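You operate a simulated robot arm through the tools that you are given. There is no shell and no other tool.

You are at the controls of a simulated robot arm. One attempt, no reset.

TASK
Put two of the jars from the table top on the bench in front of the water unit. Shut the right pipette cupboard door. Take the clear cup and put it on the top of the printer. Take the pink pad and leave it on the top of the chiller. Count the dye bottles on the table top, then put as many of the cartridges from the table top on top of the grey filter there. Open the right computer cupboard door. The order is free.

It is judged by the outcome, as a careful person would: the job done as asked, and still so three seconds after it is handed in. It fails if anything else is knocked over, pushed out of place, dropped, spilled or broken.

THE ROBOT
A 6-joint arm with a two-finger gripper on a trunk, on a base that moves. Base frame: it is fixed to the floor where the robot stands at the start and does not move with it; the origin is under the middle of the robot, x ahead of it, y to its left, z up; the surface under the hand at the start is at about z = 880. Readings come in mm, degrees, newtons and seconds.
It reaches about 1206 mm from its shoulder. Its first joint turns from -166.0 to 166.0 degrees. Places, roughly: bench in front of the water unit (38x25 cm) [280, 1940, 880]; cartridge [750, -250, 1000]; clear cup (5x5x5 cm) [1800, -2100, 900]; dye bottle [500, -250, 1000]; filter [750, 0, 1000]; jar [1000, 0, 1000]; pink pad (6x10x3 cm) [700, -500, 900]; right computer cupboard door [-1700, -900, 400]; right pipette cupboard door [1100, -1900, 400]; top of the chiller (18x22 cm) [2500, -40, 640]; top of the printer (20x24 cm) [-2040, -1480, 1080]. Payload 2.45 kg.
The tool frame sits at the grasp point between the pads (the TCP): z along the fingers, y along the line on which they close. The tips reach 20 mm beyond it. The gripper opens to 140 mm; its body begins 168 mm behind the TCP.
Orientation is that of the tool frame in the base frame, as a unit quaternion [w, x, y, z]. With the fingers straight down and closing along the base's y, the tool's x points along the base's -x, its y along +y and its z along -z.

THE INTERFACE
- The arm moves only by the tool move_arm. Its argument "rows" is a list of rows, each a list of 7 numbers: the shift along the base's x, y, z in m, then the turn, a rotation vector about the base's x, y, z in degrees, then the opening in per cent of the stroke, from 0 (shut) to 100 (fully open). In form: [[x, y, z, wx, wy, wz, grip], ...]. A call has 1 to 20 rows; each row shifts and turns the commanded pose from where the row before left it. Each row takes 0.2 s and may step no farther than 50 mm and 8.6 degrees from the row before; otherwise, or with a gripper value out of range, the whole call is refused. A pose out of reach is approached as far as the arm can. The call stops where the force on the tool passes 40 N (or 10 N more than at its start, if that is more) or the arm is blocked; 0.2 s more then pass. Each finger travels about 45 mm/s and halts on what it meets, pressing with about 44 N; the grip force reading is that of the motor and also rises with nothing between the fingers. The clock runs only during rows and for 0.2 s after the last one: add rows that do not move to give the fingers time. The reply holds the time, the measured pose of the TCP, the force on the tool along the base axes, the opening and the grip force, in the units named above and with some noise, with the torque about the TCP (base axes, N m) and any sound that the robot's microphone picked up.
- Cameras (640 x 400 px; columns grow to the right, rows downward): "scene" is now at [-104.4, 145.2, 1167.5]; the picture's right is [-0.31, -0.95, 0.00], its down [-0.16, 0.05, -0.99] and it looks along [0.94, -0.31, -0.17] (base axes); focal length 248 px, centre (320, 200). "wrist" rides on the gripper at [78, 11, -209] in the tool frame; the picture's right is [-0.14, 0.99, 0.00], its down [-0.92, -0.13, -0.37] and it looks along [-0.36, -0.05, 0.93] (tool axes); focal length 280 px, centre (320, 200). There is no depth. A picture from a camera that has moved, and an enlarged one, comes with that camera's place and axes in the base frame and with its lens. The place of the scene camera against the robot may be out by one fixed shift of up to 12 mm in any direction.
- snapshot(camera): a new picture of that camera. No time passes.
- steer(legs): drives the robot by 1 to 6 legs, each [ahead, left, turn to the left] in mm, mm and degrees, along the robot's own axes; the way and the turn of a leg run together, so that a leg with both is an arc; at most 1500 mm and 180 degrees a leg. The arm and the cameras ride along, it lands a little off, and it stops where it bumps. It gives what a move gives.
- turn_head(pan, tilt): turns the head with the scene camera to pan (to the left, within 143 degrees either way) and tilt (down, from -29 to 69), counted from straight ahead of the robot. It gives what a move gives.
- zoom(camera, box): a new picture of the part [left, top, right, bottom] of that camera's present view, enlarged. No time passes.
- sign_off(): hands the job in; it is judged then, once.

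Nothing tells you exact positions but the pictures and the camera data. Unless the task says otherwise, let go and move clear before handing in.

The tools are called after "Emit:" as a command line: name --pt "numbers of a row" for each row, then --argument value for the rest, lists and objects as JSON in quotes. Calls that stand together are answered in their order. move_arm: Moves the arm, as the interface text tells. Its arguments: {"type":"object","properties":{"rows":{"type":"array","items":{"type":"array","items":{"type":"number"}}}},"required":["rows"]} The other tools are called the same way: steer (legs) drives the base; turn_head (pan, tilt) turns the head that bears the scene camera; snapshot (camera) takes a picture; zoom (camera, box) takes an enlarged picture of a part of a camera's view; sign_off () hands the job in.

At the start:

```text
time_s: 0.0
ee_pos: [623.8, 62.6, 1219.8]
tool_rot: [0.0, 0.0, 1.0, 0.0]
force: [-0.9, 0.6, 0.4]
torque: [0.03, 0.03, 0.03]
opening: 139.8
grasp_force: 0.0
robot x, y, heading: [-0.1, -2.5, 0.2]
head pan, tilt (commanded): [-18.2, 9.8]
```

scene: 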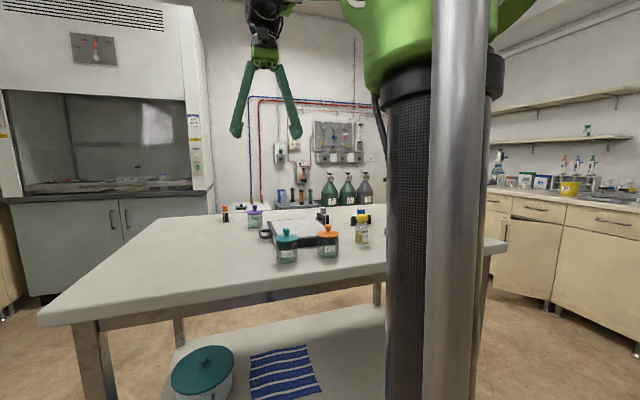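
wrist: 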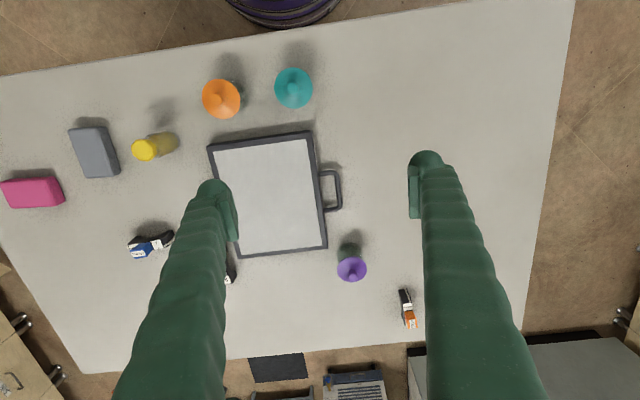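

I see the table with lidded jars, a framed tray, small cartridges, a grey block and a pink pad. I'll look closer before moving anything.

Emit:
zoom --camera "wrist" --box '[0, 40, 320, 240]'

Emit:
zoom --camera "wrist" --box '[200, 200, 520, 400]'

Emit:
zoom --camera "scene" --box '[210, 160, 400, 280]'

```text
2.00 times, centred on (160, 140) of wrist
camera zoom: at [546.5, 74.8, 1427.5], right [0.14, 0.99, 0.0], down [0.92, -0.13, 0.37], along [0.36, -0.05, -0.93], focal length 561 px, centre (640, 320)
```

zoom: 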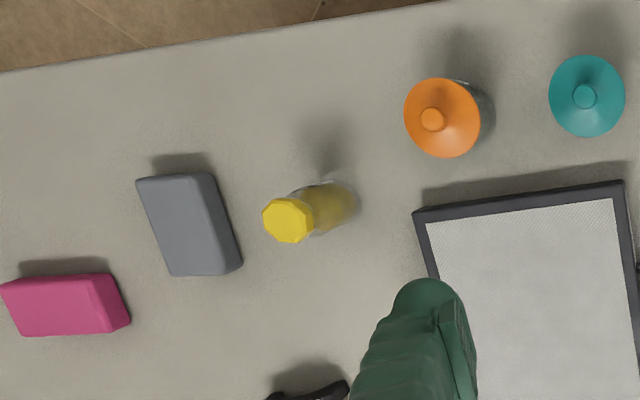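

```text
2.00 times, centred on (360, 300) of wrist
camera zoom: at [546.5, 74.8, 1427.5], right [0.14, 0.99, 0.0], down [0.92, -0.13, 0.37], along [0.36, -0.05, -0.93], focal length 561 px, centre (240, 0)
```

zoom: 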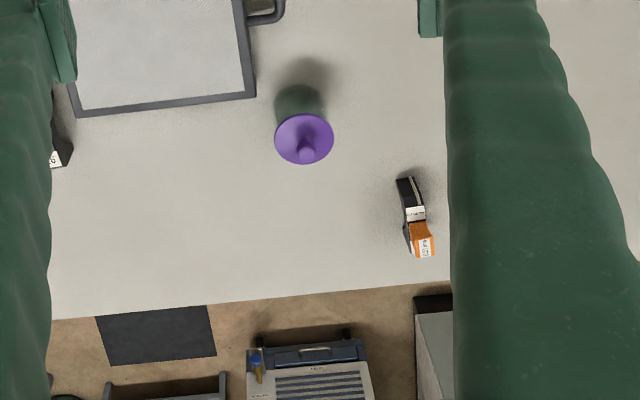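

```text
3.33 times, centred on (305, 220) of scene
camera zoom: at [-104.4, 145.2, 1167.5], right [-0.31, -0.95, 0.0], down [-0.16, 0.05, -0.99], along [0.94, -0.31, -0.17], focal length 825 px, centre (370, 133)
```

zoom: 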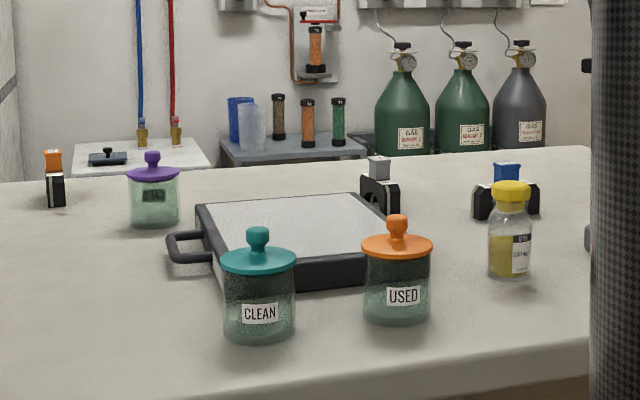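

The table holds three lidded jars (teal, orange, purple), a framed filter with a handle, three cartridges seen so far, and one yellow dye bottle. I'll look around with the head to map the room and check for hidden bottles.

Emit:
turn_head --pan -50 --tilt 15

Emit:
snapshot --camera "scene"

Emit:
turn_head --pan -110 --tilt 15

Emit:
snapshot --camera "scene"

Emit:
turn_head --pan -143 --tilt 15

Emit:
snapshot --camera "scene"

Emit:
turn_head --pan 130 --tilt 15

Emit:
snapshot --camera "scene"

Emit:
turn_head --pan 70 --tilt 15

Emit:
snapshot --camera "scene"

Emit:
turn_head --pan 20 --tilt 15

Emit:
snapshot --camera "scene"

```text
time_s: 1.0
ee_pos: [623.5, 63.7, 1219.8]
tool_rot: [0.001, 0.0, 1.0, 0.0]
force: [-0.1, -0.4, 0.0]
torque: [0.0, 0.0, 0.01]
opening: 139.8
grasp_force: 0.1
robot x, y, heading: [3.2, 0.5, -0.0]
head pan, tilt (commanded): [-50.0, 15.0]
```

```text
taken
camera scene: at [-132.6, 102.6, 1159.2], right [-0.77, -0.64, 0.0], down [-0.17, 0.2, -0.97], along [0.62, -0.74, -0.26], focal length 248 px, centre (320, 200)
```

scene: 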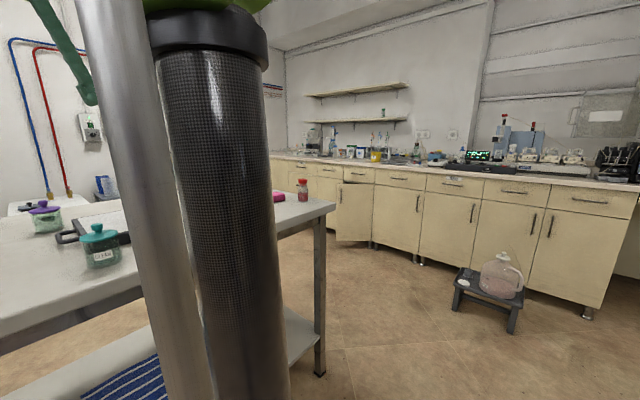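

```text
time_s: 2.3
ee_pos: [624.7, 63.8, 1219.7]
tool_rot: [0.0, -0.001, 1.0, 0.0]
force: [-0.7, 0.7, -0.1]
torque: [-0.03, 0.01, 0.01]
opening: 140.0
grasp_force: 0.0
robot x, y, heading: [0.7, -2.7, -0.1]
head pan, tilt (commanded): [-110.0, 15.0]
```

```text
taken
camera scene: at [-224.6, 86.3, 1159.2], right [-0.94, 0.34, 0.0], down [0.09, 0.24, -0.97], along [-0.33, -0.91, -0.26], focal length 248 px, centre (320, 200)
```

scene: 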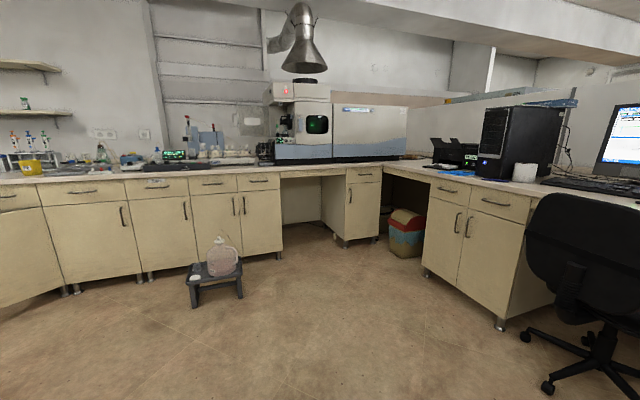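

```text
time_s: 3.2
ee_pos: [623.2, 62.8, 1220.1]
tool_rot: [-0.001, 0.0, 1.0, 0.0]
force: [0.5, -0.3, 1.0]
torque: [0.02, -0.03, 0.03]
opening: 139.9
grasp_force: 0.0
robot x, y, heading: [2.0, 0.3, -0.1]
head pan, tilt (commanded): [-143.0, 15.0]
```

```text
taken
camera scene: at [-267.3, 117.9, 1159.2], right [-0.6, 0.8, 0.0], down [0.21, 0.16, -0.97], along [-0.77, -0.58, -0.26], focal length 248 px, centre (320, 200)
```

scene: 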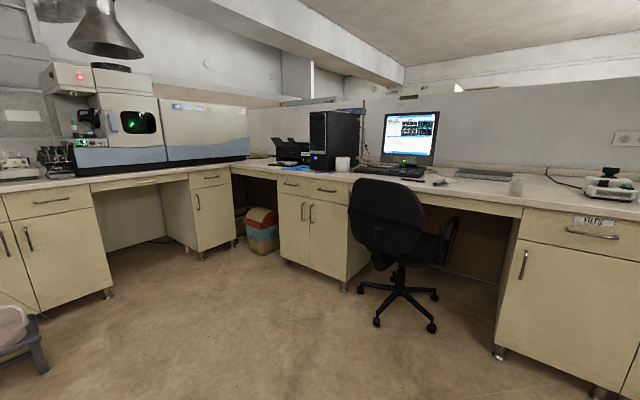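

```text
time_s: 7.0
ee_pos: [624.6, 62.8, 1219.7]
tool_rot: [0.0, 0.0, 1.0, 0.0]
force: [-0.5, 0.9, -0.1]
torque: [0.01, -0.02, 0.02]
opening: 140.0
grasp_force: 0.0
robot x, y, heading: [-0.0, 2.3, -0.1]
head pan, tilt (commanded): [130.0, 15.0]
```

```text
taken
camera scene: at [-252.7, 245.7, 1159.2], right [0.77, 0.64, 0.0], down [0.17, -0.2, -0.97], along [-0.62, 0.74, -0.26], focal length 248 px, centre (320, 200)
```

scene: 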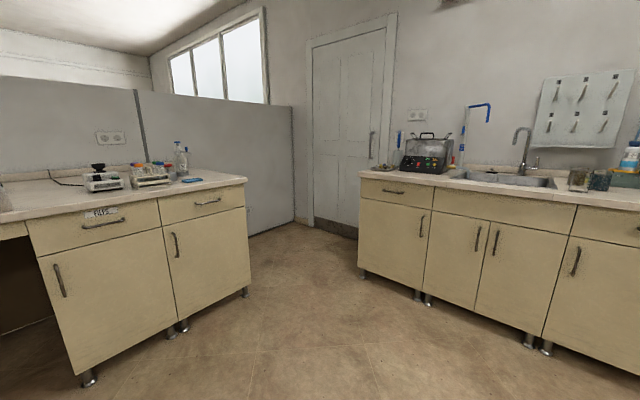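

```text
time_s: 8.3
ee_pos: [623.4, 64.0, 1219.8]
tool_rot: [-0.001, 0.0, 1.0, -0.001]
force: [-0.2, 0.8, -0.8]
torque: [-0.02, -0.01, 0.0]
opening: 140.2
grasp_force: 0.1
robot x, y, heading: [-1.0, -2.0, 0.0]
head pan, tilt (commanded): [70.0, 15.0]
```

```text
taken
camera scene: at [-160.8, 261.9, 1159.1], right [0.94, -0.34, 0.0], down [-0.09, -0.24, -0.97], along [0.33, 0.91, -0.26], focal length 248 px, centre (320, 200)
```

scene: 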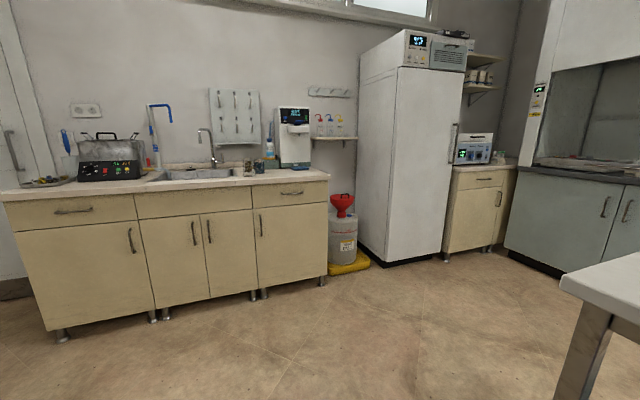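

```text
time_s: 9.5
ee_pos: [624.5, 63.4, 1219.0]
tool_rot: [0.001, 0.0, 1.0, 0.0]
force: [-0.2, 0.1, 0.1]
torque: [0.02, -0.01, -0.01]
opening: 140.0
grasp_force: 0.2
robot x, y, heading: [-1.1, 3.4, 0.1]
head pan, tilt (commanded): [20.0, 15.0]
```

```text
taken
camera scene: at [-105.0, 206.2, 1159.1], right [0.34, -0.94, 0.0], down [-0.24, -0.09, -0.97], along [0.91, 0.33, -0.26], focal length 248 px, centre (320, 200)
```

scene: 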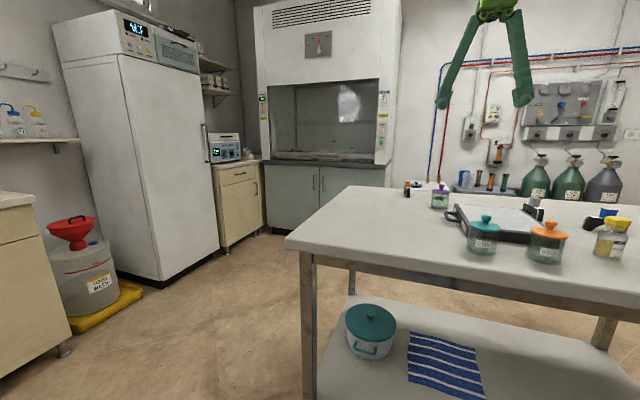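

In the view to the right there's a red-capped bottle near the pink pad, so there may be more dye bottles. I'll look closer.

Emit:
turn_head --pan -50 --tilt 15

Emit:
zoom --camera "scene" --box '[250, 140, 410, 240]'

Emit:
turn_head --pan -30 --tilt 15

Emit:
snapshot --camera "scene"

```text
time_s: 10.9
ee_pos: [624.0, 63.8, 1220.1]
tool_rot: [-0.001, -0.001, 1.0, 0.0]
force: [0.7, -0.6, -0.2]
torque: [0.0, -0.01, -0.01]
opening: 139.9
grasp_force: 0.0
robot x, y, heading: [1.3, 0.7, -0.1]
head pan, tilt (commanded): [-50.0, 15.0]
```

```text
4.00 times, centred on (330, 190) of scene
camera zoom: at [-132.6, 102.6, 1159.1], right [-0.77, -0.64, 0.0], down [-0.17, 0.2, -0.97], along [0.62, -0.74, -0.26], focal length 990 px, centre (280, 240)
```

zoom: 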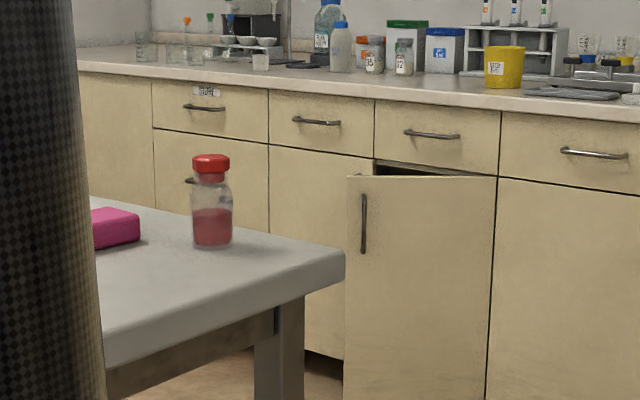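

```text
time_s: 11.8
ee_pos: [624.3, 62.8, 1219.6]
tool_rot: [0.001, -0.001, 1.0, 0.0]
force: [0.3, 0.0, -0.5]
torque: [-0.01, 0.0, -0.01]
opening: 140.1
grasp_force: 0.0
robot x, y, heading: [1.1, -1.7, -0.2]
head pan, tilt (commanded): [-30.0, 15.0]
```

```text
taken
camera scene: at [-111.9, 127.4, 1159.1], right [-0.5, -0.87, 0.0], down [-0.22, 0.13, -0.97], along [0.84, -0.48, -0.26], focal length 248 px, centre (320, 200)
```

scene: 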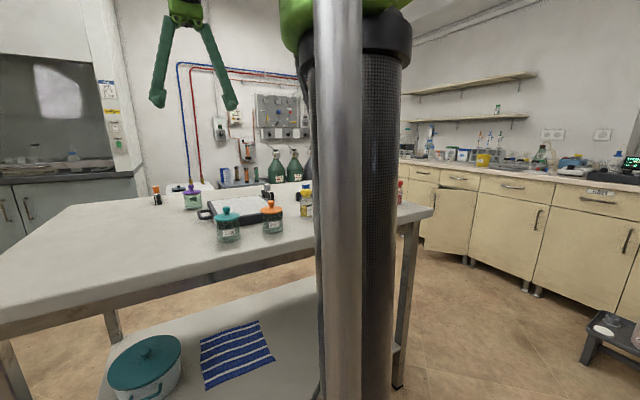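

The red bottle stands at the right end of the table. I'll swing the wrist camera over the right half of the table to count everything there.

Emit:
move_arm --pt "0 -0.05 0.01 0 0 0 100" --pt "0 -0.05 0.01 0 0 0 100" --pt "0 -0.05 0.01 0 0 0 100" --pt "0 -0.05 0.01 0 0 0 100" --pt "0 -0.05 0.01 0 0 0 100" --pt "0 -0.05 0.01 0 0 0 100" --pt "0 -0.05 0 0 0 0 100" --pt "0 -0.05 0 0 0 0 100" --pt "0 -0.05 0 0 0 0 100"

Emit:
snapshot --camera "wrist"

```text
refused: row 1 steps farther than a row can; nothing moved
```

```text
taken
camera wrist: at [546.5, 74.8, 1427.5], right [0.14, 0.99, 0.0], down [0.92, -0.13, 0.37], along [0.36, -0.05, -0.93], focal length 280 px, centre (320, 200)
```

wrist: 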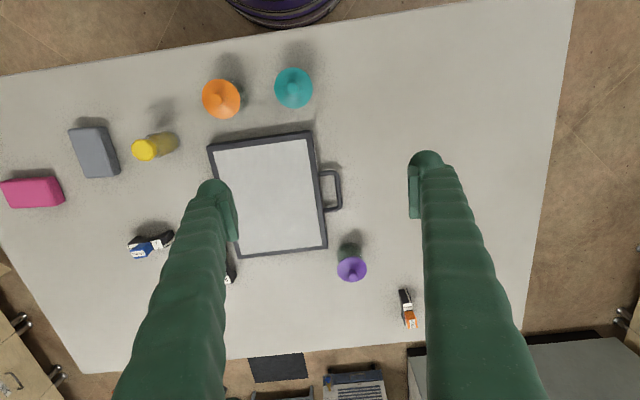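

My step was slightly over the limit, so nothing moved. I'll repeat the swing with smaller steps.

Emit:
move_arm --pt "0 -0.048 0.01 0 0 0 100" --pt "0 -0.048 0.01 0 0 0 100" --pt "0 -0.048 0.01 0 0 0 100" --pt "0 -0.048 0.01 0 0 0 100" --pt "0 -0.048 0.01 0 0 0 100" --pt "0 -0.048 0.01 0 0 0 100" --pt "0 -0.048 0 0 0 0 100" --pt "0 -0.048 0 0 0 0 100" --pt "0 -0.048 0 0 0 0 100"

Emit:
snapshot --camera "wrist"

```text
time_s: 13.8
ee_pos: [623.6, -368.0, 1278.7]
tool_rot: [0.0, -0.001, 1.0, 0.0]
force: [0.5, -0.3, -0.2]
torque: [-0.14, -0.02, -0.02]
opening: 140.2
grasp_force: 0.0
robot x, y, heading: [-1.4, 2.0, -0.1]
head pan, tilt (commanded): [-30.0, 15.0]
```

```text
taken
camera wrist: at [546.4, -356.0, 1486.2], right [0.14, 0.99, 0.0], down [0.92, -0.13, 0.37], along [0.37, -0.05, -0.93], focal length 280 px, centre (320, 200)
```

wrist: 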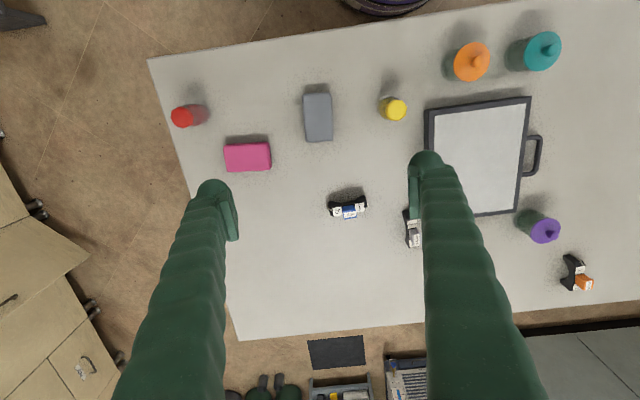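

Two dye bottles (red and yellow) are visible on the table, with three cartridges (blue, grey, orange) and three jars. I'll hover nearer the grey cartridge and filter to see exact shapes.

Emit:
move_arm --pt "0.0277 0.0317 -0.0215 0 0 0 100" --pt "0.0277 0.0317 -0.0215 0 0 0 100" --pt "0.0277 0.0317 -0.0215 0 0 0 100" --pt "0.0277 0.0317 -0.0215 0 0 0 100" --pt "0.0277 0.0317 -0.0215 0 0 0 100" --pt "0.0277 0.0317 -0.0215 0 0 0 100" --pt "0 0 0 0 0 0 100"

Emit:
snapshot --camera "wrist"

```text
time_s: 15.3
ee_pos: [794.1, -180.2, 1150.1]
tool_rot: [0.0, 0.0, 1.0, 0.0]
force: [0.0, -0.6, 0.7]
torque: [0.02, -0.01, -0.03]
opening: 140.0
grasp_force: 0.2
robot x, y, heading: [0.5, 1.8, 0.2]
head pan, tilt (commanded): [-30.0, 15.0]
```

```text
taken
camera wrist: at [717.3, -167.8, 1357.3], right [0.14, 0.99, 0.0], down [0.92, -0.13, 0.37], along [0.36, -0.05, -0.93], focal length 280 px, centre (320, 200)
```

wrist: 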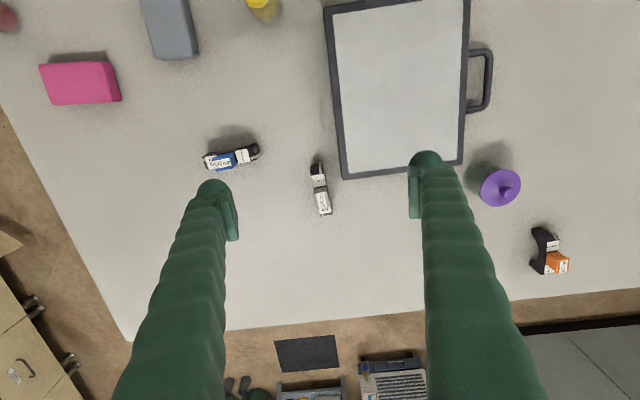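

Emit:
zoom --camera "wrist" --box '[240, 120, 400, 220]'

Emit:
zoom --camera "wrist" --box '[470, 190, 630, 290]'

Emit:
zoom --camera "wrist" --box '[160, 100, 320, 200]'

```text
4.00 times, centred on (320, 170) of wrist
camera zoom: at [717.3, -167.8, 1357.3], right [0.14, 0.99, 0.0], down [0.92, -0.13, 0.37], along [0.36, -0.05, -0.93], focal length 1122 px, centre (320, 320)
```

zoom: 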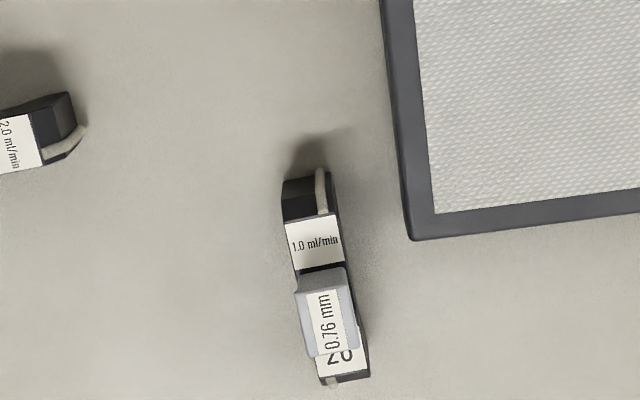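

```text
4.00 times, centred on (550, 240) of wrist
camera zoom: at [717.3, -167.8, 1357.3], right [0.14, 0.99, 0.0], down [0.92, -0.13, 0.37], along [0.36, -0.05, -0.93], focal length 1122 px, centre (-600, 40)
```

zoom: 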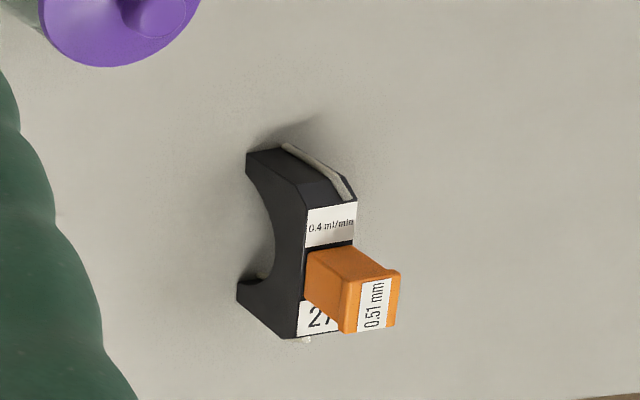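

```text
4.00 times, centred on (240, 150) of wrist
camera zoom: at [717.3, -167.8, 1357.3], right [0.14, 0.99, 0.0], down [0.92, -0.13, 0.37], along [0.36, -0.05, -0.93], focal length 1122 px, centre (640, 400)
```

zoom: 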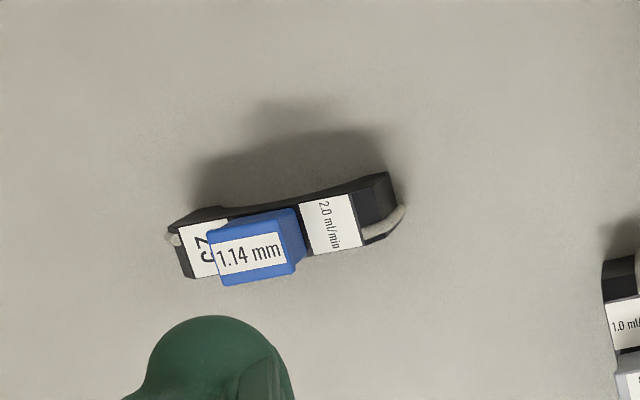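

The cartridges are arch-shaped pump cassettes about 80 mm long with a tab on top. I'll take the grey one first, near [878, -187], gripping across its thickness with a narrowed opening so the fingers stay clear of the filter.

Emit:
move_arm --pt "0.023 -0.0018 -0.02 0 0 0 50" --pt "0.023 -0.0018 -0.03 0 0 0 45" --pt "0.023 -0.0018 -0.04 0 0 0 42" --pt "0.023 -0.0018 -0.04 0 0 0 42" --pt "0 0 0 0 0 0 42" --pt "0 0 0 0 0 0 42"

Emit:
snapshot --camera "wrist"

```text
time_s: 16.8
ee_pos: [882.9, -187.4, 1021.3]
tool_rot: [0.0, 0.0, 1.0, 0.0]
force: [0.2, 0.8, -0.6]
torque: [-0.02, -0.01, 0.01]
opening: 58.8
grasp_force: 0.0
robot x, y, heading: [-0.5, 0.7, 0.1]
head pan, tilt (commanded): [-30.0, 15.0]
```

```text
taken
camera wrist: at [804.6, -176.2, 1228.5], right [0.14, 0.99, 0.0], down [0.92, -0.13, 0.37], along [0.36, -0.05, -0.93], focal length 280 px, centre (320, 200)
```

wrist: 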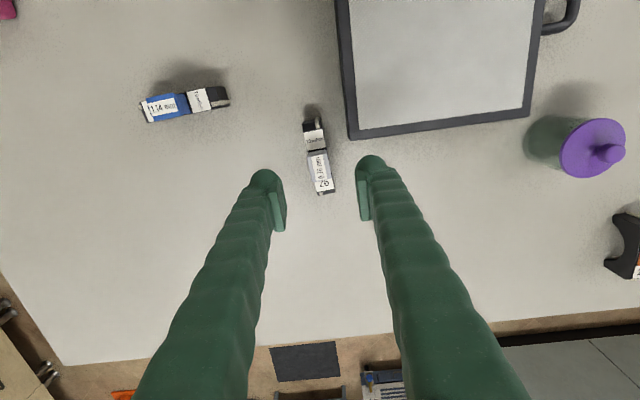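

The grey cartridge is centred under the fingers at about [876, -186]. I'll descend and grip it.

Emit:
move_arm --pt "0 0.0005 -0.04 0 0 0 42" --pt "0 0.0005 -0.04 0 0 0 42" --pt "0 0 -0.03 0 0 0 42" --pt "0 0 0 0 0 0 42" --pt "0 0 0 0 0 0 0" --pt "0 0 0 0 0 0 0" --pt "0 0 0 0 0 0 0" --pt "0 0 0 0 0 0 0"

Emit:
snapshot --camera "wrist"

```text
time_s: 17.5
ee_pos: [882.5, -183.3, 924.8]
tool_rot: [0.001, 0.0, 1.0, 0.001]
force: [1.0, -1.1, 1.9]
torque: [0.09, 0.0, -0.09]
opening: 58.9
grasp_force: 0.4
robot x, y, heading: [2.0, 2.4, -0.0]
head pan, tilt (commanded): [-30.0, 15.0]
stopped in row 3: the force on the tool passed its limit at 98 N (the readings are from after the stop); the commanded pose is now the measured one
```

```text
taken
camera wrist: at [804.3, -172.6, 1132.5], right [0.14, 0.99, 0.0], down [0.92, -0.13, 0.37], along [0.37, -0.05, -0.93], focal length 280 px, centre (320, 200)
```

wrist: 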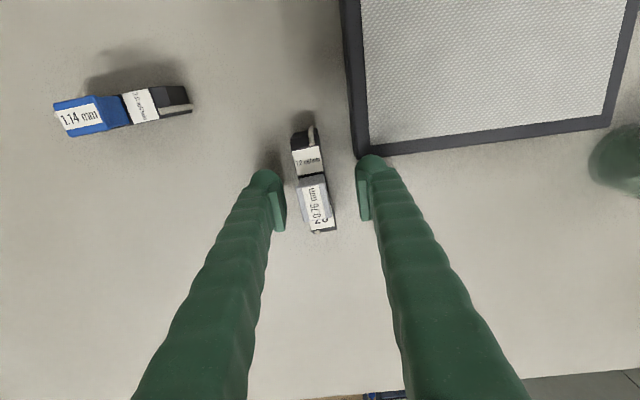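

The right fingertip seems to have touched the filter's corner; the filter and cartridge look unmoved. I'll lift, shift about 13 mm further from the filter and go down again.

Emit:
move_arm --pt "0 0 0.03 0 0 0 42" --pt "0.014 -0.004 0.01 0 0 0 36" --pt "0 0 0 0 0 0 36" --pt "0 0 0 0 0 0 36"

Emit:
snapshot --camera "wrist"

Emit:
zoom --camera "wrist" --box '[240, 100, 400, 200]'

```text
time_s: 18.5
ee_pos: [896.8, -188.1, 963.3]
tool_rot: [0.001, -0.001, 1.0, 0.0]
force: [0.7, -0.3, -0.1]
torque: [0.0, -0.06, -0.02]
opening: 50.6
grasp_force: 0.0
robot x, y, heading: [-2.2, 0.3, 0.3]
head pan, tilt (commanded): [-30.0, 15.0]
```

```text
taken
camera wrist: at [817.7, -176.5, 1171.4], right [0.14, 0.99, 0.0], down [0.92, -0.13, 0.37], along [0.37, -0.05, -0.93], focal length 280 px, centre (320, 200)
```

wrist: 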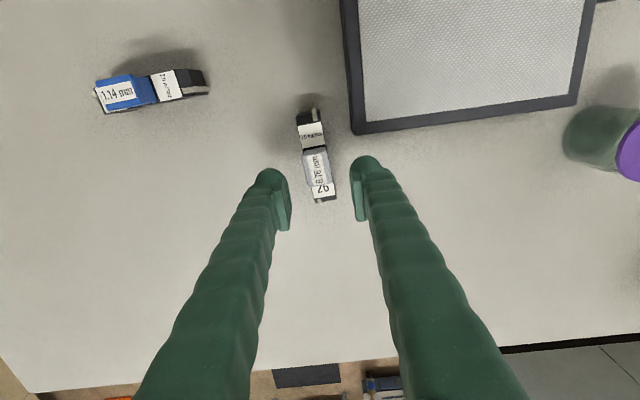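

```text
4.00 times, centred on (320, 150) of wrist
camera zoom: at [817.7, -176.5, 1171.4], right [0.14, 0.99, 0.0], down [0.92, -0.13, 0.37], along [0.37, -0.05, -0.93], focal length 1122 px, centre (320, 400)
```

zoom: 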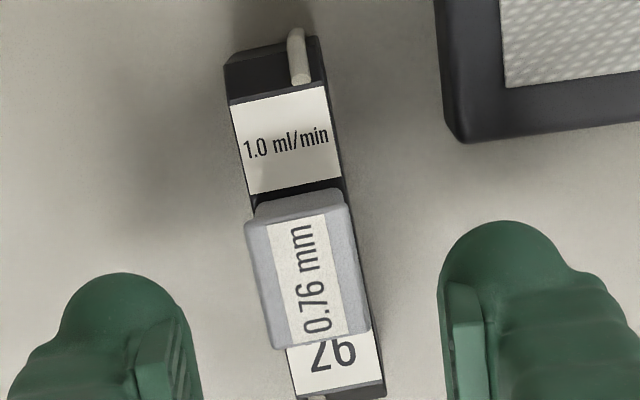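

Emit:
move_arm --pt "0 0 -0.025 0 0 0 36" --pt "0 0 -0.015 0 0 0 36" --pt "0 0 -0.01 0 0 0 36" --pt "0 0 0 0 0 0 36"

Emit:
snapshot --camera "wrist"

```text
time_s: 19.5
ee_pos: [895.7, -186.7, 912.9]
tool_rot: [0.001, 0.0, 1.0, 0.0]
force: [0.0, -0.1, 0.1]
torque: [-0.03, -0.03, 0.03]
opening: 50.2
grasp_force: 0.1
robot x, y, heading: [0.4, -2.0, 0.1]
head pan, tilt (commanded): [-30.0, 15.0]
```

```text
taken
camera wrist: at [818.4, -176.1, 1120.6], right [0.14, 0.99, 0.0], down [0.92, -0.13, 0.37], along [0.37, -0.05, -0.93], focal length 280 px, centre (320, 200)
```

wrist: 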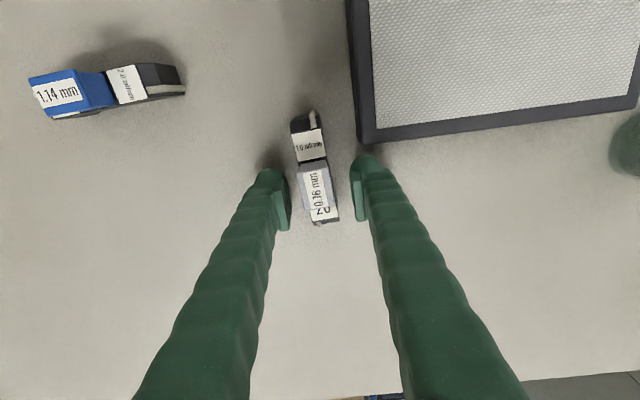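

The fingers straddle the cartridge with no contact. Closing and lifting.

Emit:
move_arm --pt "0 0 0 0 0 0 0" --pt "0 0 0 0 0 0 0" --pt "0 0 0 0 0 0 0" --pt "0 0 0 0 0 0 0" --pt "0 0 0 0 0 0 0"

Emit:
move_arm --pt "0 0 0.01 0 0 0 0" --pt "0 0 0.03 0 0 0 0" --pt "0 0 0.04 0 0 0 0" --pt "0 0 0 0 0 0 0"

Emit:
snapshot --camera "wrist"

```text
time_s: 20.7
ee_pos: [895.7, -187.8, 913.4]
tool_rot: [0.001, 0.0, 1.0, -0.001]
force: [0.6, 0.9, -0.2]
torque: [0.02, -0.02, 0.02]
opening: 20.3
grasp_force: 43.6
robot x, y, heading: [2.4, -0.4, -0.1]
head pan, tilt (commanded): [-30.0, 15.0]
```

```text
time_s: 21.7
ee_pos: [895.8, -188.2, 995.3]
tool_rot: [0.001, 0.0, 1.0, 0.0]
force: [0.5, 0.1, -0.1]
torque: [0.02, -0.01, -0.04]
opening: 20.5
grasp_force: 44.9
robot x, y, heading: [-3.8, -2.6, -0.0]
head pan, tilt (commanded): [-30.0, 15.0]
```

```text
taken
camera wrist: at [817.7, -176.4, 1202.2], right [0.14, 0.99, 0.0], down [0.92, -0.13, 0.37], along [0.37, -0.05, -0.93], focal length 280 px, centre (320, 200)
```

wrist: 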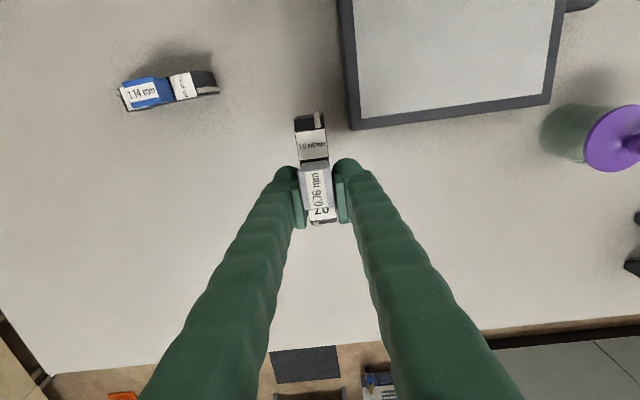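

The grey cartridge is held (opening 20 mm). I'll carry it over the filter and lower it gently near [785, -100].

Emit:
move_arm --pt "-0.03 0.03 0 0 0 0 0" --pt "-0.03 0.03 0 0 0 0 0" --pt "-0.03 0.028 0 0 0 0 0" --pt "0 0 -0.02 0 0 0 0" --pt "0 0 -0.015 0 0 0 0" --pt "0 0 -0.005 0 0 0 0" --pt "0 0 0 0 0 0 0"

Emit:
snapshot --camera "wrist"

Emit:
move_arm --pt "0 0 -0.004 0 0 0 0" --pt "0 0 -0.003 0 0 0 0" --pt "0 0 -0.002 0 0 0 0"

```text
time_s: 23.3
ee_pos: [805.5, -100.3, 955.4]
tool_rot: [0.002, 0.0, 1.0, 0.0]
force: [0.2, -0.3, -0.9]
torque: [-0.01, -0.03, 0.01]
opening: 20.3
grasp_force: 43.9
robot x, y, heading: [3.3, 2.6, -0.2]
head pan, tilt (commanded): [-30.0, 15.0]
```

```text
taken
camera wrist: at [727.9, -88.8, 1162.9], right [0.14, 0.99, 0.0], down [0.92, -0.13, 0.37], along [0.37, -0.05, -0.93], focal length 280 px, centre (320, 200)
```

wrist: 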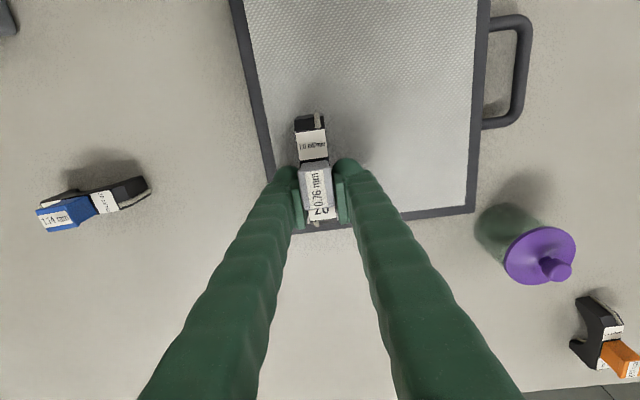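

```text
time_s: 24.1
ee_pos: [805.6, -100.1, 944.7]
tool_rot: [0.001, -0.001, 1.0, 0.0]
force: [-0.7, 0.2, 0.1]
torque: [-0.02, -0.02, 0.0]
opening: 20.5
grasp_force: 44.3
robot x, y, heading: [-2.0, -0.0, -0.0]
head pan, tilt (commanded): [-30.0, 15.0]
```

Emit:
move_arm --pt "0 0 -0.002 0 0 0 0" --pt "0 0 -0.002 0 0 0 0" --pt "0 0 -0.002 0 0 0 0"

Emit:
move_arm --pt "0 0 -0.002 0 0 0 0" --pt "0 0 -0.002 0 0 0 0"

```text
time_s: 24.9
ee_pos: [807.0, -99.5, 942.2]
tool_rot: [0.003, 0.0, 1.0, 0.0]
force: [-2.9, 2.3, 15.9]
torque: [0.06, -0.11, -0.02]
opening: 20.1
grasp_force: 43.7
robot x, y, heading: [-3.2, 0.8, 0.1]
head pan, tilt (commanded): [-30.0, 15.0]
stopped in row 3: the force on the tool passed its limit at 43 N (the readings are from after the stop); the commanded pose is now the measured one
```

```text
time_s: 25.4
ee_pos: [807.6, -100.0, 942.4]
tool_rot: [0.002, 0.0, 1.0, 0.0]
force: [-4.6, 1.9, 17.9]
torque: [0.03, -0.13, 0.0]
opening: 20.2
grasp_force: 44.2
robot x, y, heading: [-1.7, -1.6, -0.1]
head pan, tilt (commanded): [-30.0, 15.0]
stopped in row 2: the force on the tool passed its limit at 43 N (the readings are from after the stop); the commanded pose is now the measured one
```

The cartridge rests on the filter (contact at about 942). Releasing and lifting off.

Emit:
move_arm --pt "0 0 0 0 0 0 15" --pt "0 0 0 0 0 0 30" --pt "0 0 0 0 0 0 40" --pt "0 0 0 0 0 0 40" --pt "0 0 0 0 0 0 40"

Emit:
move_arm --pt "0 0 0.02 0 0 0 40" --pt "0 0 0.04 0 0 0 40" --pt "0 0 0.045 0 0 0 40" --pt "-0.03 -0.03 0.02 0 0 0 40" --pt "-0.03 -0.03 0.02 0 0 0 60" --pt "-0.03 -0.03 0 0 0 0 60"

Emit:
snapshot --camera "wrist"

```text
time_s: 26.6
ee_pos: [807.8, -100.2, 941.3]
tool_rot: [0.003, -0.001, 1.0, 0.0]
force: [0.8, -0.6, -0.1]
torque: [0.03, 0.02, 0.02]
opening: 56.0
grasp_force: 0.0
robot x, y, heading: [0.5, -0.2, -0.2]
head pan, tilt (commanded): [-30.0, 15.0]
```

```text
time_s: 27.9
ee_pos: [717.0, -191.2, 1085.2]
tool_rot: [0.003, 0.001, 1.0, -0.001]
force: [0.5, 0.7, -0.7]
torque: [-0.04, 0.05, 0.03]
opening: 84.3
grasp_force: 0.2
robot x, y, heading: [2.4, -1.1, -0.2]
head pan, tilt (commanded): [-30.0, 15.0]
```

```text
taken
camera wrist: at [637.3, -179.1, 1292.9], right [0.14, 0.99, 0.0], down [0.92, -0.13, 0.37], along [0.37, -0.05, -0.93], focal length 280 px, centre (320, 200)
```

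wrist: 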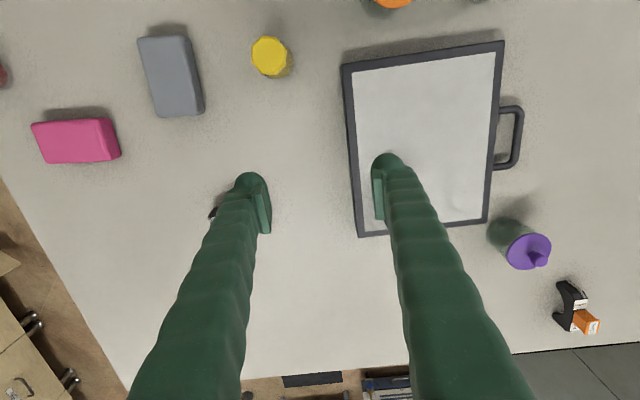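

The first cartridge is down; next I'll turn the gripper 90° and hover over the blue cartridge near [798, -321], whose long side runs along y.

Emit:
move_arm --pt "0.0074 -0.0118 -0.002 0 0 8.2 50" --pt "0.0074 -0.0118 -0.002 0 0 8.2 50" --pt "0.0074 -0.0118 -0.002 0 0 8.2 50" --pt "0.0074 -0.0118 -0.002 0 0 8.2 50" --pt "0.0074 -0.0118 -0.002 0 0 8.2 50" --pt "0.0074 -0.0118 -0.002 0 0 8.2 50" --pt "0.0074 -0.0118 -0.002 0 0 8.2 50" --pt "0.0074 -0.0118 -0.002 0 0 8.2 50" --pt "0.0074 -0.0118 -0.002 0 0 8.2 50" --pt "0.0074 -0.0118 -0.002 0 0 8.2 50" --pt "0.0074 -0.0118 -0.002 0 0 8.0 50" --pt "0 0 0 0 0 0 50"

Emit:
snapshot --camera "wrist"

```text
time_s: 30.6
ee_pos: [800.0, -320.3, 1065.5]
tool_rot: [-0.002, 0.708, -0.706, -0.002]
force: [-0.4, 0.2, -0.6]
torque: [-0.02, 0.01, -0.02]
opening: 69.8
grasp_force: 0.0
robot x, y, heading: [-1.9, 1.8, -0.1]
head pan, tilt (commanded): [-30.0, 15.0]
```

```text
taken
camera wrist: at [789.3, -398.8, 1272.4], right [-0.99, 0.14, 0.0], down [0.13, 0.92, 0.37], along [0.05, 0.37, -0.93], focal length 280 px, centre (320, 200)
```

wrist: 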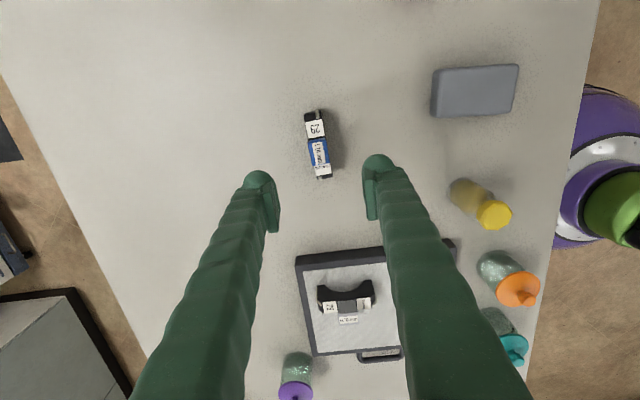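

The grey cartridge stands well on the filter. The blue one is centred at about [800, -331]; I'll descend, grip and lift.

Emit:
move_arm --pt "0 -0.01 -0.035 0 0 0 50" --pt "0 0 -0.045 0 0 0 45" --pt "0 0 -0.04 0 0 0 40" --pt "0 0 -0.022 0 0 0 40" --pt "0 0 -0.01 0 0 0 40" --pt "0 0 0 0 0 0 40"

Emit:
snapshot --camera "wrist"

Emit:
move_arm --pt "0 0 0 0 0 0 0" --pt "0 0 0 0 0 0 0" --pt "0 0 0 0 0 0 0" --pt "0 0 0 0 0 0 0" --pt "0 0 0 0 0 0 0"

Emit:
move_arm --pt "0 0 0.01 0 0 0 0" --pt "0 0 0.03 0 0 0 0" --pt "0 0 0.045 0 0 0 0" --pt "0 0 0.015 0 0 0 0" --pt "0 0 0 0 0 0 0"

Emit:
snapshot --camera "wrist"

```text
time_s: 31.9
ee_pos: [801.9, -331.3, 913.2]
tool_rot: [-0.002, 0.707, -0.707, -0.002]
force: [1.1, -0.3, 0.6]
torque: [-0.01, 0.01, -0.01]
opening: 56.1
grasp_force: 0.1
robot x, y, heading: [1.9, -0.5, 0.1]
head pan, tilt (commanded): [-30.0, 15.0]
```

```text
taken
camera wrist: at [791.3, -408.8, 1121.4], right [-0.99, 0.14, 0.0], down [0.13, 0.92, 0.37], along [0.05, 0.37, -0.93], focal length 280 px, centre (320, 200)
```

wrist: 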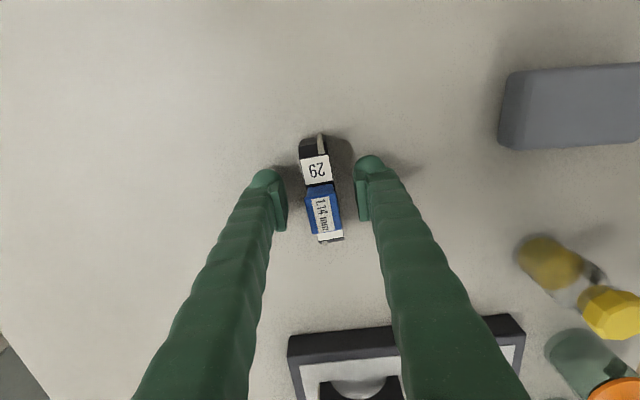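

```text
time_s: 33.1
ee_pos: [802.3, -330.5, 913.7]
tool_rot: [0.002, -0.707, 0.707, 0.002]
force: [-0.3, -0.2, 1.0]
torque: [0.06, 0.04, 0.02]
opening: 20.6
grasp_force: 44.2
robot x, y, heading: [0.7, -1.5, 0.3]
head pan, tilt (commanded): [-30.0, 15.0]
```

```text
time_s: 34.4
ee_pos: [797.6, -328.5, 1013.8]
tool_rot: [0.002, -0.707, 0.708, 0.001]
force: [-0.1, 0.1, 0.0]
torque: [0.01, 0.03, -0.04]
opening: 20.3
grasp_force: 43.6
robot x, y, heading: [-1.7, -0.6, 0.3]
head pan, tilt (commanded): [-30.0, 15.0]
```

```text
taken
camera wrist: at [787.5, -407.7, 1221.4], right [-0.99, 0.14, 0.0], down [0.13, 0.92, 0.37], along [0.05, 0.37, -0.93], focal length 280 px, centre (320, 200)
```

wrist: 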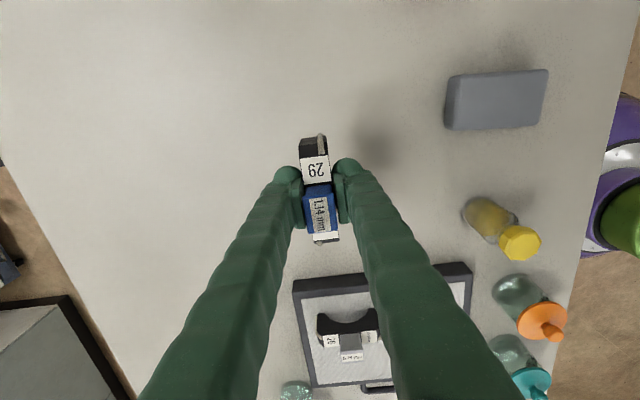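

Holding the blue cartridge. I'll move clear of the first one and set it down on the near half of the filter at about [675, -55].

Emit:
move_arm --pt "-0.041 0.01 0.005 0 0 0 0" --pt "-0.041 0.02 0 0 0 0 0" --pt "-0.039 0.03 0 0 0 0 0" --pt "0 0.045 0 0 0 0 0" --pt "0 0.045 0 0 0 0 0" --pt "0 0.045 0 0 0 0 0" --pt "0 0.045 0 0 0 0 0" --pt "0 0.034 0 0 0 0 0" --pt "0 0 0 0 0 0 0"

Emit:
snapshot --camera "wrist"

```text
time_s: 36.4
ee_pos: [675.9, -53.6, 1016.7]
tool_rot: [0.002, -0.707, 0.707, 0.002]
force: [0.5, 0.6, -1.5]
torque: [-0.02, 0.01, 0.04]
opening: 20.2
grasp_force: 44.0
robot x, y, heading: [2.4, 1.2, -0.1]
head pan, tilt (commanded): [-30.0, 15.0]
```

```text
taken
camera wrist: at [665.0, -131.6, 1223.2], right [-0.99, 0.14, 0.0], down [0.13, 0.92, 0.37], along [0.05, 0.37, -0.93], focal length 280 px, centre (320, 200)
```

wrist: 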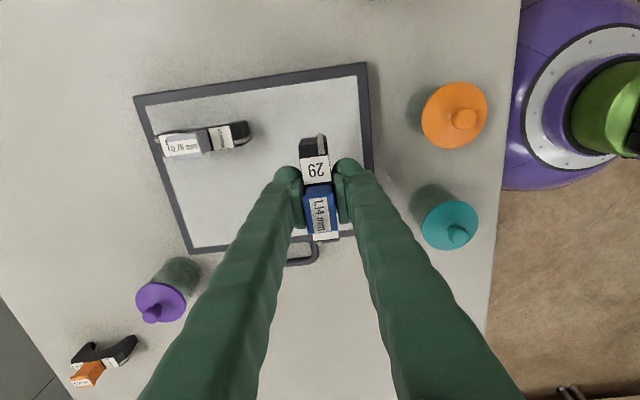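

Emit:
move_arm --pt "0 0 -0.03 0 0 0 0" --pt "0 0 -0.025 0 0 0 0" --pt "0 0 -0.01 0 0 0 0" --pt "0 0 -0.004 0 0 0 0" --pt "0 0 0 0 0 0 0"

Emit:
move_arm --pt "0 0 -0.002 0 0 0 0" --pt "0 0 -0.002 0 0 0 0" --pt "0 0 -0.002 0 0 0 0" --pt "0 0 -0.002 0 0 0 0"

```text
time_s: 37.5
ee_pos: [677.0, -54.7, 948.3]
tool_rot: [0.002, -0.707, 0.707, 0.002]
force: [-0.4, -0.8, -0.4]
torque: [0.02, -0.01, -0.01]
opening: 20.4
grasp_force: 43.7
robot x, y, heading: [2.2, 0.3, 0.0]
head pan, tilt (commanded): [-30.0, 15.0]
```

```text
time_s: 38.5
ee_pos: [676.2, -55.8, 943.3]
tool_rot: [0.002, -0.707, 0.707, 0.002]
force: [-3.7, 0.7, 18.6]
torque: [0.07, 0.08, -0.02]
opening: 20.1
grasp_force: 44.0
robot x, y, heading: [-3.5, 1.0, 0.0]
head pan, tilt (commanded): [-30.0, 15.0]
stopped in row 4: the force on the tool passed its limit at 44 N (the readings are from after the stop); the commanded pose is now the measured one
```

Contact felt on the filter; releasing and lifting clear.

Emit:
move_arm --pt "0 0 0 0 0 0 12" --pt "0 0 0 0 0 0 25" --pt "0 0 0 0 0 0 32" --pt "0 0 0 0 0 0 32" --pt "0 0 0.02 0 0 0 32" --pt "0 0 0.04 0 0 0 32" --pt "0 0 0.045 0 0 0 32" --pt "0 0 0.045 0 0 0 32" --pt "0 -0.03 0.03 0 0 0 50" --pt "0 -0.03 0.03 0 0 0 60"

Emit:
snapshot --camera "wrist"

```text
time_s: 40.7
ee_pos: [679.1, -117.6, 1154.6]
tool_rot: [-0.001, 0.708, -0.707, -0.002]
force: [0.5, 0.3, 0.0]
torque: [-0.02, -0.01, 0.0]
opening: 84.1
grasp_force: 0.0
robot x, y, heading: [1.2, 1.5, 0.1]
head pan, tilt (commanded): [-30.0, 15.0]
```

```text
taken
camera wrist: at [668.5, -195.4, 1361.5], right [-0.99, 0.14, 0.0], down [0.13, 0.92, 0.37], along [0.05, 0.37, -0.93], focal length 280 px, centre (320, 200)
```

wrist: 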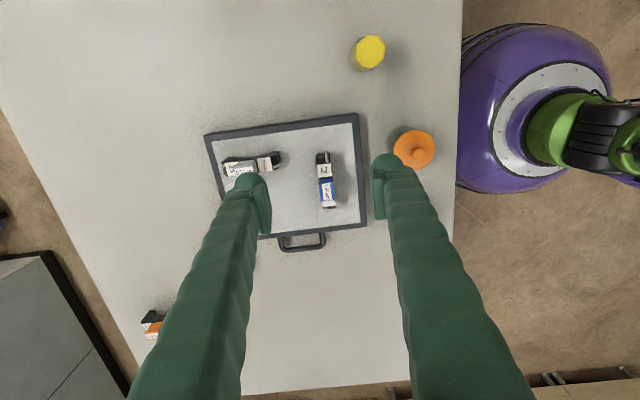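

Both cartridges (as many as the two dye bottles) stand on the filter. Next I'll fetch the teal jar near [537, 32]: turning the gripper back and hovering over it.

Emit:
move_arm --pt "-0.0129 0.0136 -0.005 0 0 -8.2 70" --pt "-0.0129 0.0136 -0.005 0 0 -8.2 70" --pt "-0.0129 0.0136 -0.005 0 0 -8.2 70" --pt "-0.0129 0.0136 -0.005 0 0 -8.2 70" --pt "-0.0129 0.0136 -0.005 0 0 -8.2 70" --pt "-0.0129 0.0136 -0.005 0 0 -8.2 70" --pt "-0.0129 0.0136 -0.005 0 0 -8.2 70" --pt "-0.0129 0.0136 -0.005 0 0 -8.2 70" --pt "-0.0129 0.0136 -0.005 0 0 -8.2 70" --pt "-0.0129 0.0136 -0.005 0 0 -8.2 70" --pt "-0.0129 0.0136 -0.005 0 0 -8.0 70" --pt "0 0 0 0 0 0 70"

Emit:
snapshot --camera "wrist"

```text
time_s: 43.3
ee_pos: [536.2, 33.5, 1098.0]
tool_rot: [0.003, 0.0, 1.0, 0.001]
force: [0.2, -0.3, -0.9]
torque: [0.0, -0.01, 0.0]
opening: 98.2
grasp_force: 0.0
robot x, y, heading: [0.8, -3.9, -0.2]
head pan, tilt (commanded): [-30.0, 15.0]
```

```text
taken
camera wrist: at [456.9, 46.5, 1305.5], right [0.14, 0.99, 0.0], down [0.92, -0.13, 0.37], along [0.37, -0.05, -0.93], focal length 280 px, centre (320, 200)
```

wrist: 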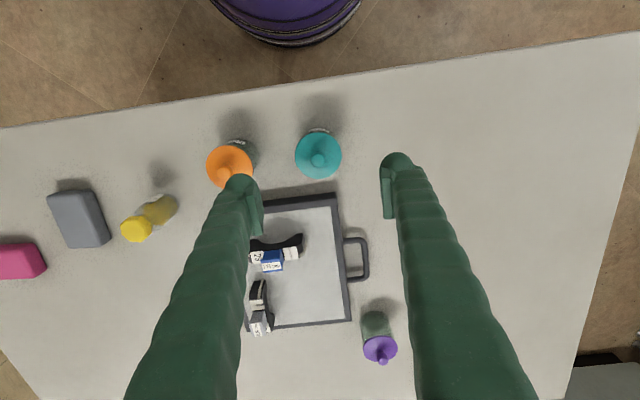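

The teal jar is directly under the gripper. I'll lower around it with a limited opening so the fingers stay clear of the orange jar.

Emit:
move_arm --pt "-0.001 0 -0.03 0 0 0 62" --pt "0 0 -0.04 0 0 0 62" --pt "0 0 -0.04 0 0 0 62" --pt "0 0 0 0 0 0 62"

Emit:
snapshot --camera "wrist"

```text
time_s: 44.3
ee_pos: [533.9, 36.5, 988.3]
tool_rot: [0.002, 0.0, 1.0, 0.0]
force: [0.9, 0.0, -0.1]
torque: [-0.04, 0.03, 0.03]
opening: 86.9
grasp_force: 0.1
robot x, y, heading: [2.1, -0.8, 0.3]
head pan, tilt (commanded): [-30.0, 15.0]
```

```text
taken
camera wrist: at [455.0, 47.0, 1195.8], right [0.14, 0.99, 0.0], down [0.92, -0.13, 0.37], along [0.37, -0.05, -0.93], focal length 280 px, centre (320, 200)
```

wrist: 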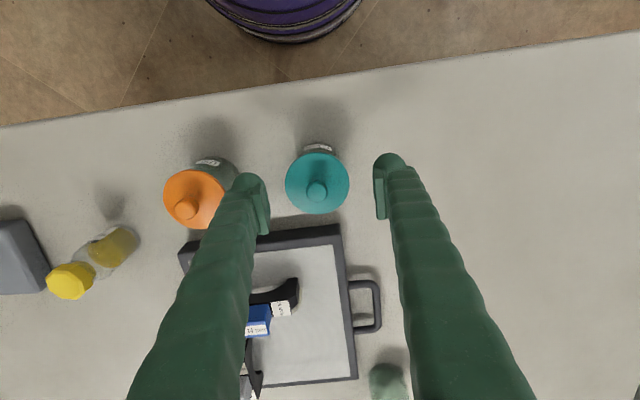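

Emit:
move_arm --pt "0.002 -0.003 -0.03 0 0 0 62" --pt "0 0 -0.03 0 0 0 62" --pt "0 0 -0.02 0 0 0 62" --pt "0 0 0 0 0 0 62"

Emit:
snapshot --camera "wrist"

```text
time_s: 45.3
ee_pos: [536.5, 30.4, 906.9]
tool_rot: [0.003, 0.0, 1.0, 0.0]
force: [-0.1, -0.2, -0.7]
torque: [-0.03, -0.01, -0.02]
opening: 86.7
grasp_force: 0.2
robot x, y, heading: [1.5, -0.1, -0.2]
head pan, tilt (commanded): [-30.0, 15.0]
```

```text
taken
camera wrist: at [457.9, 42.4, 1115.0], right [0.14, 0.99, 0.0], down [0.92, -0.13, 0.37], along [0.37, -0.05, -0.93], focal length 280 px, centre (320, 200)
```

wrist: 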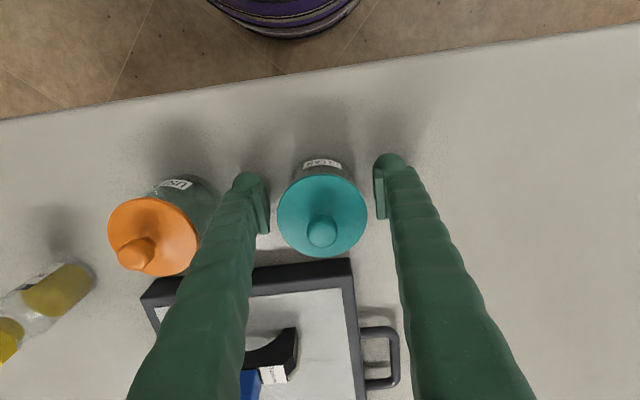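

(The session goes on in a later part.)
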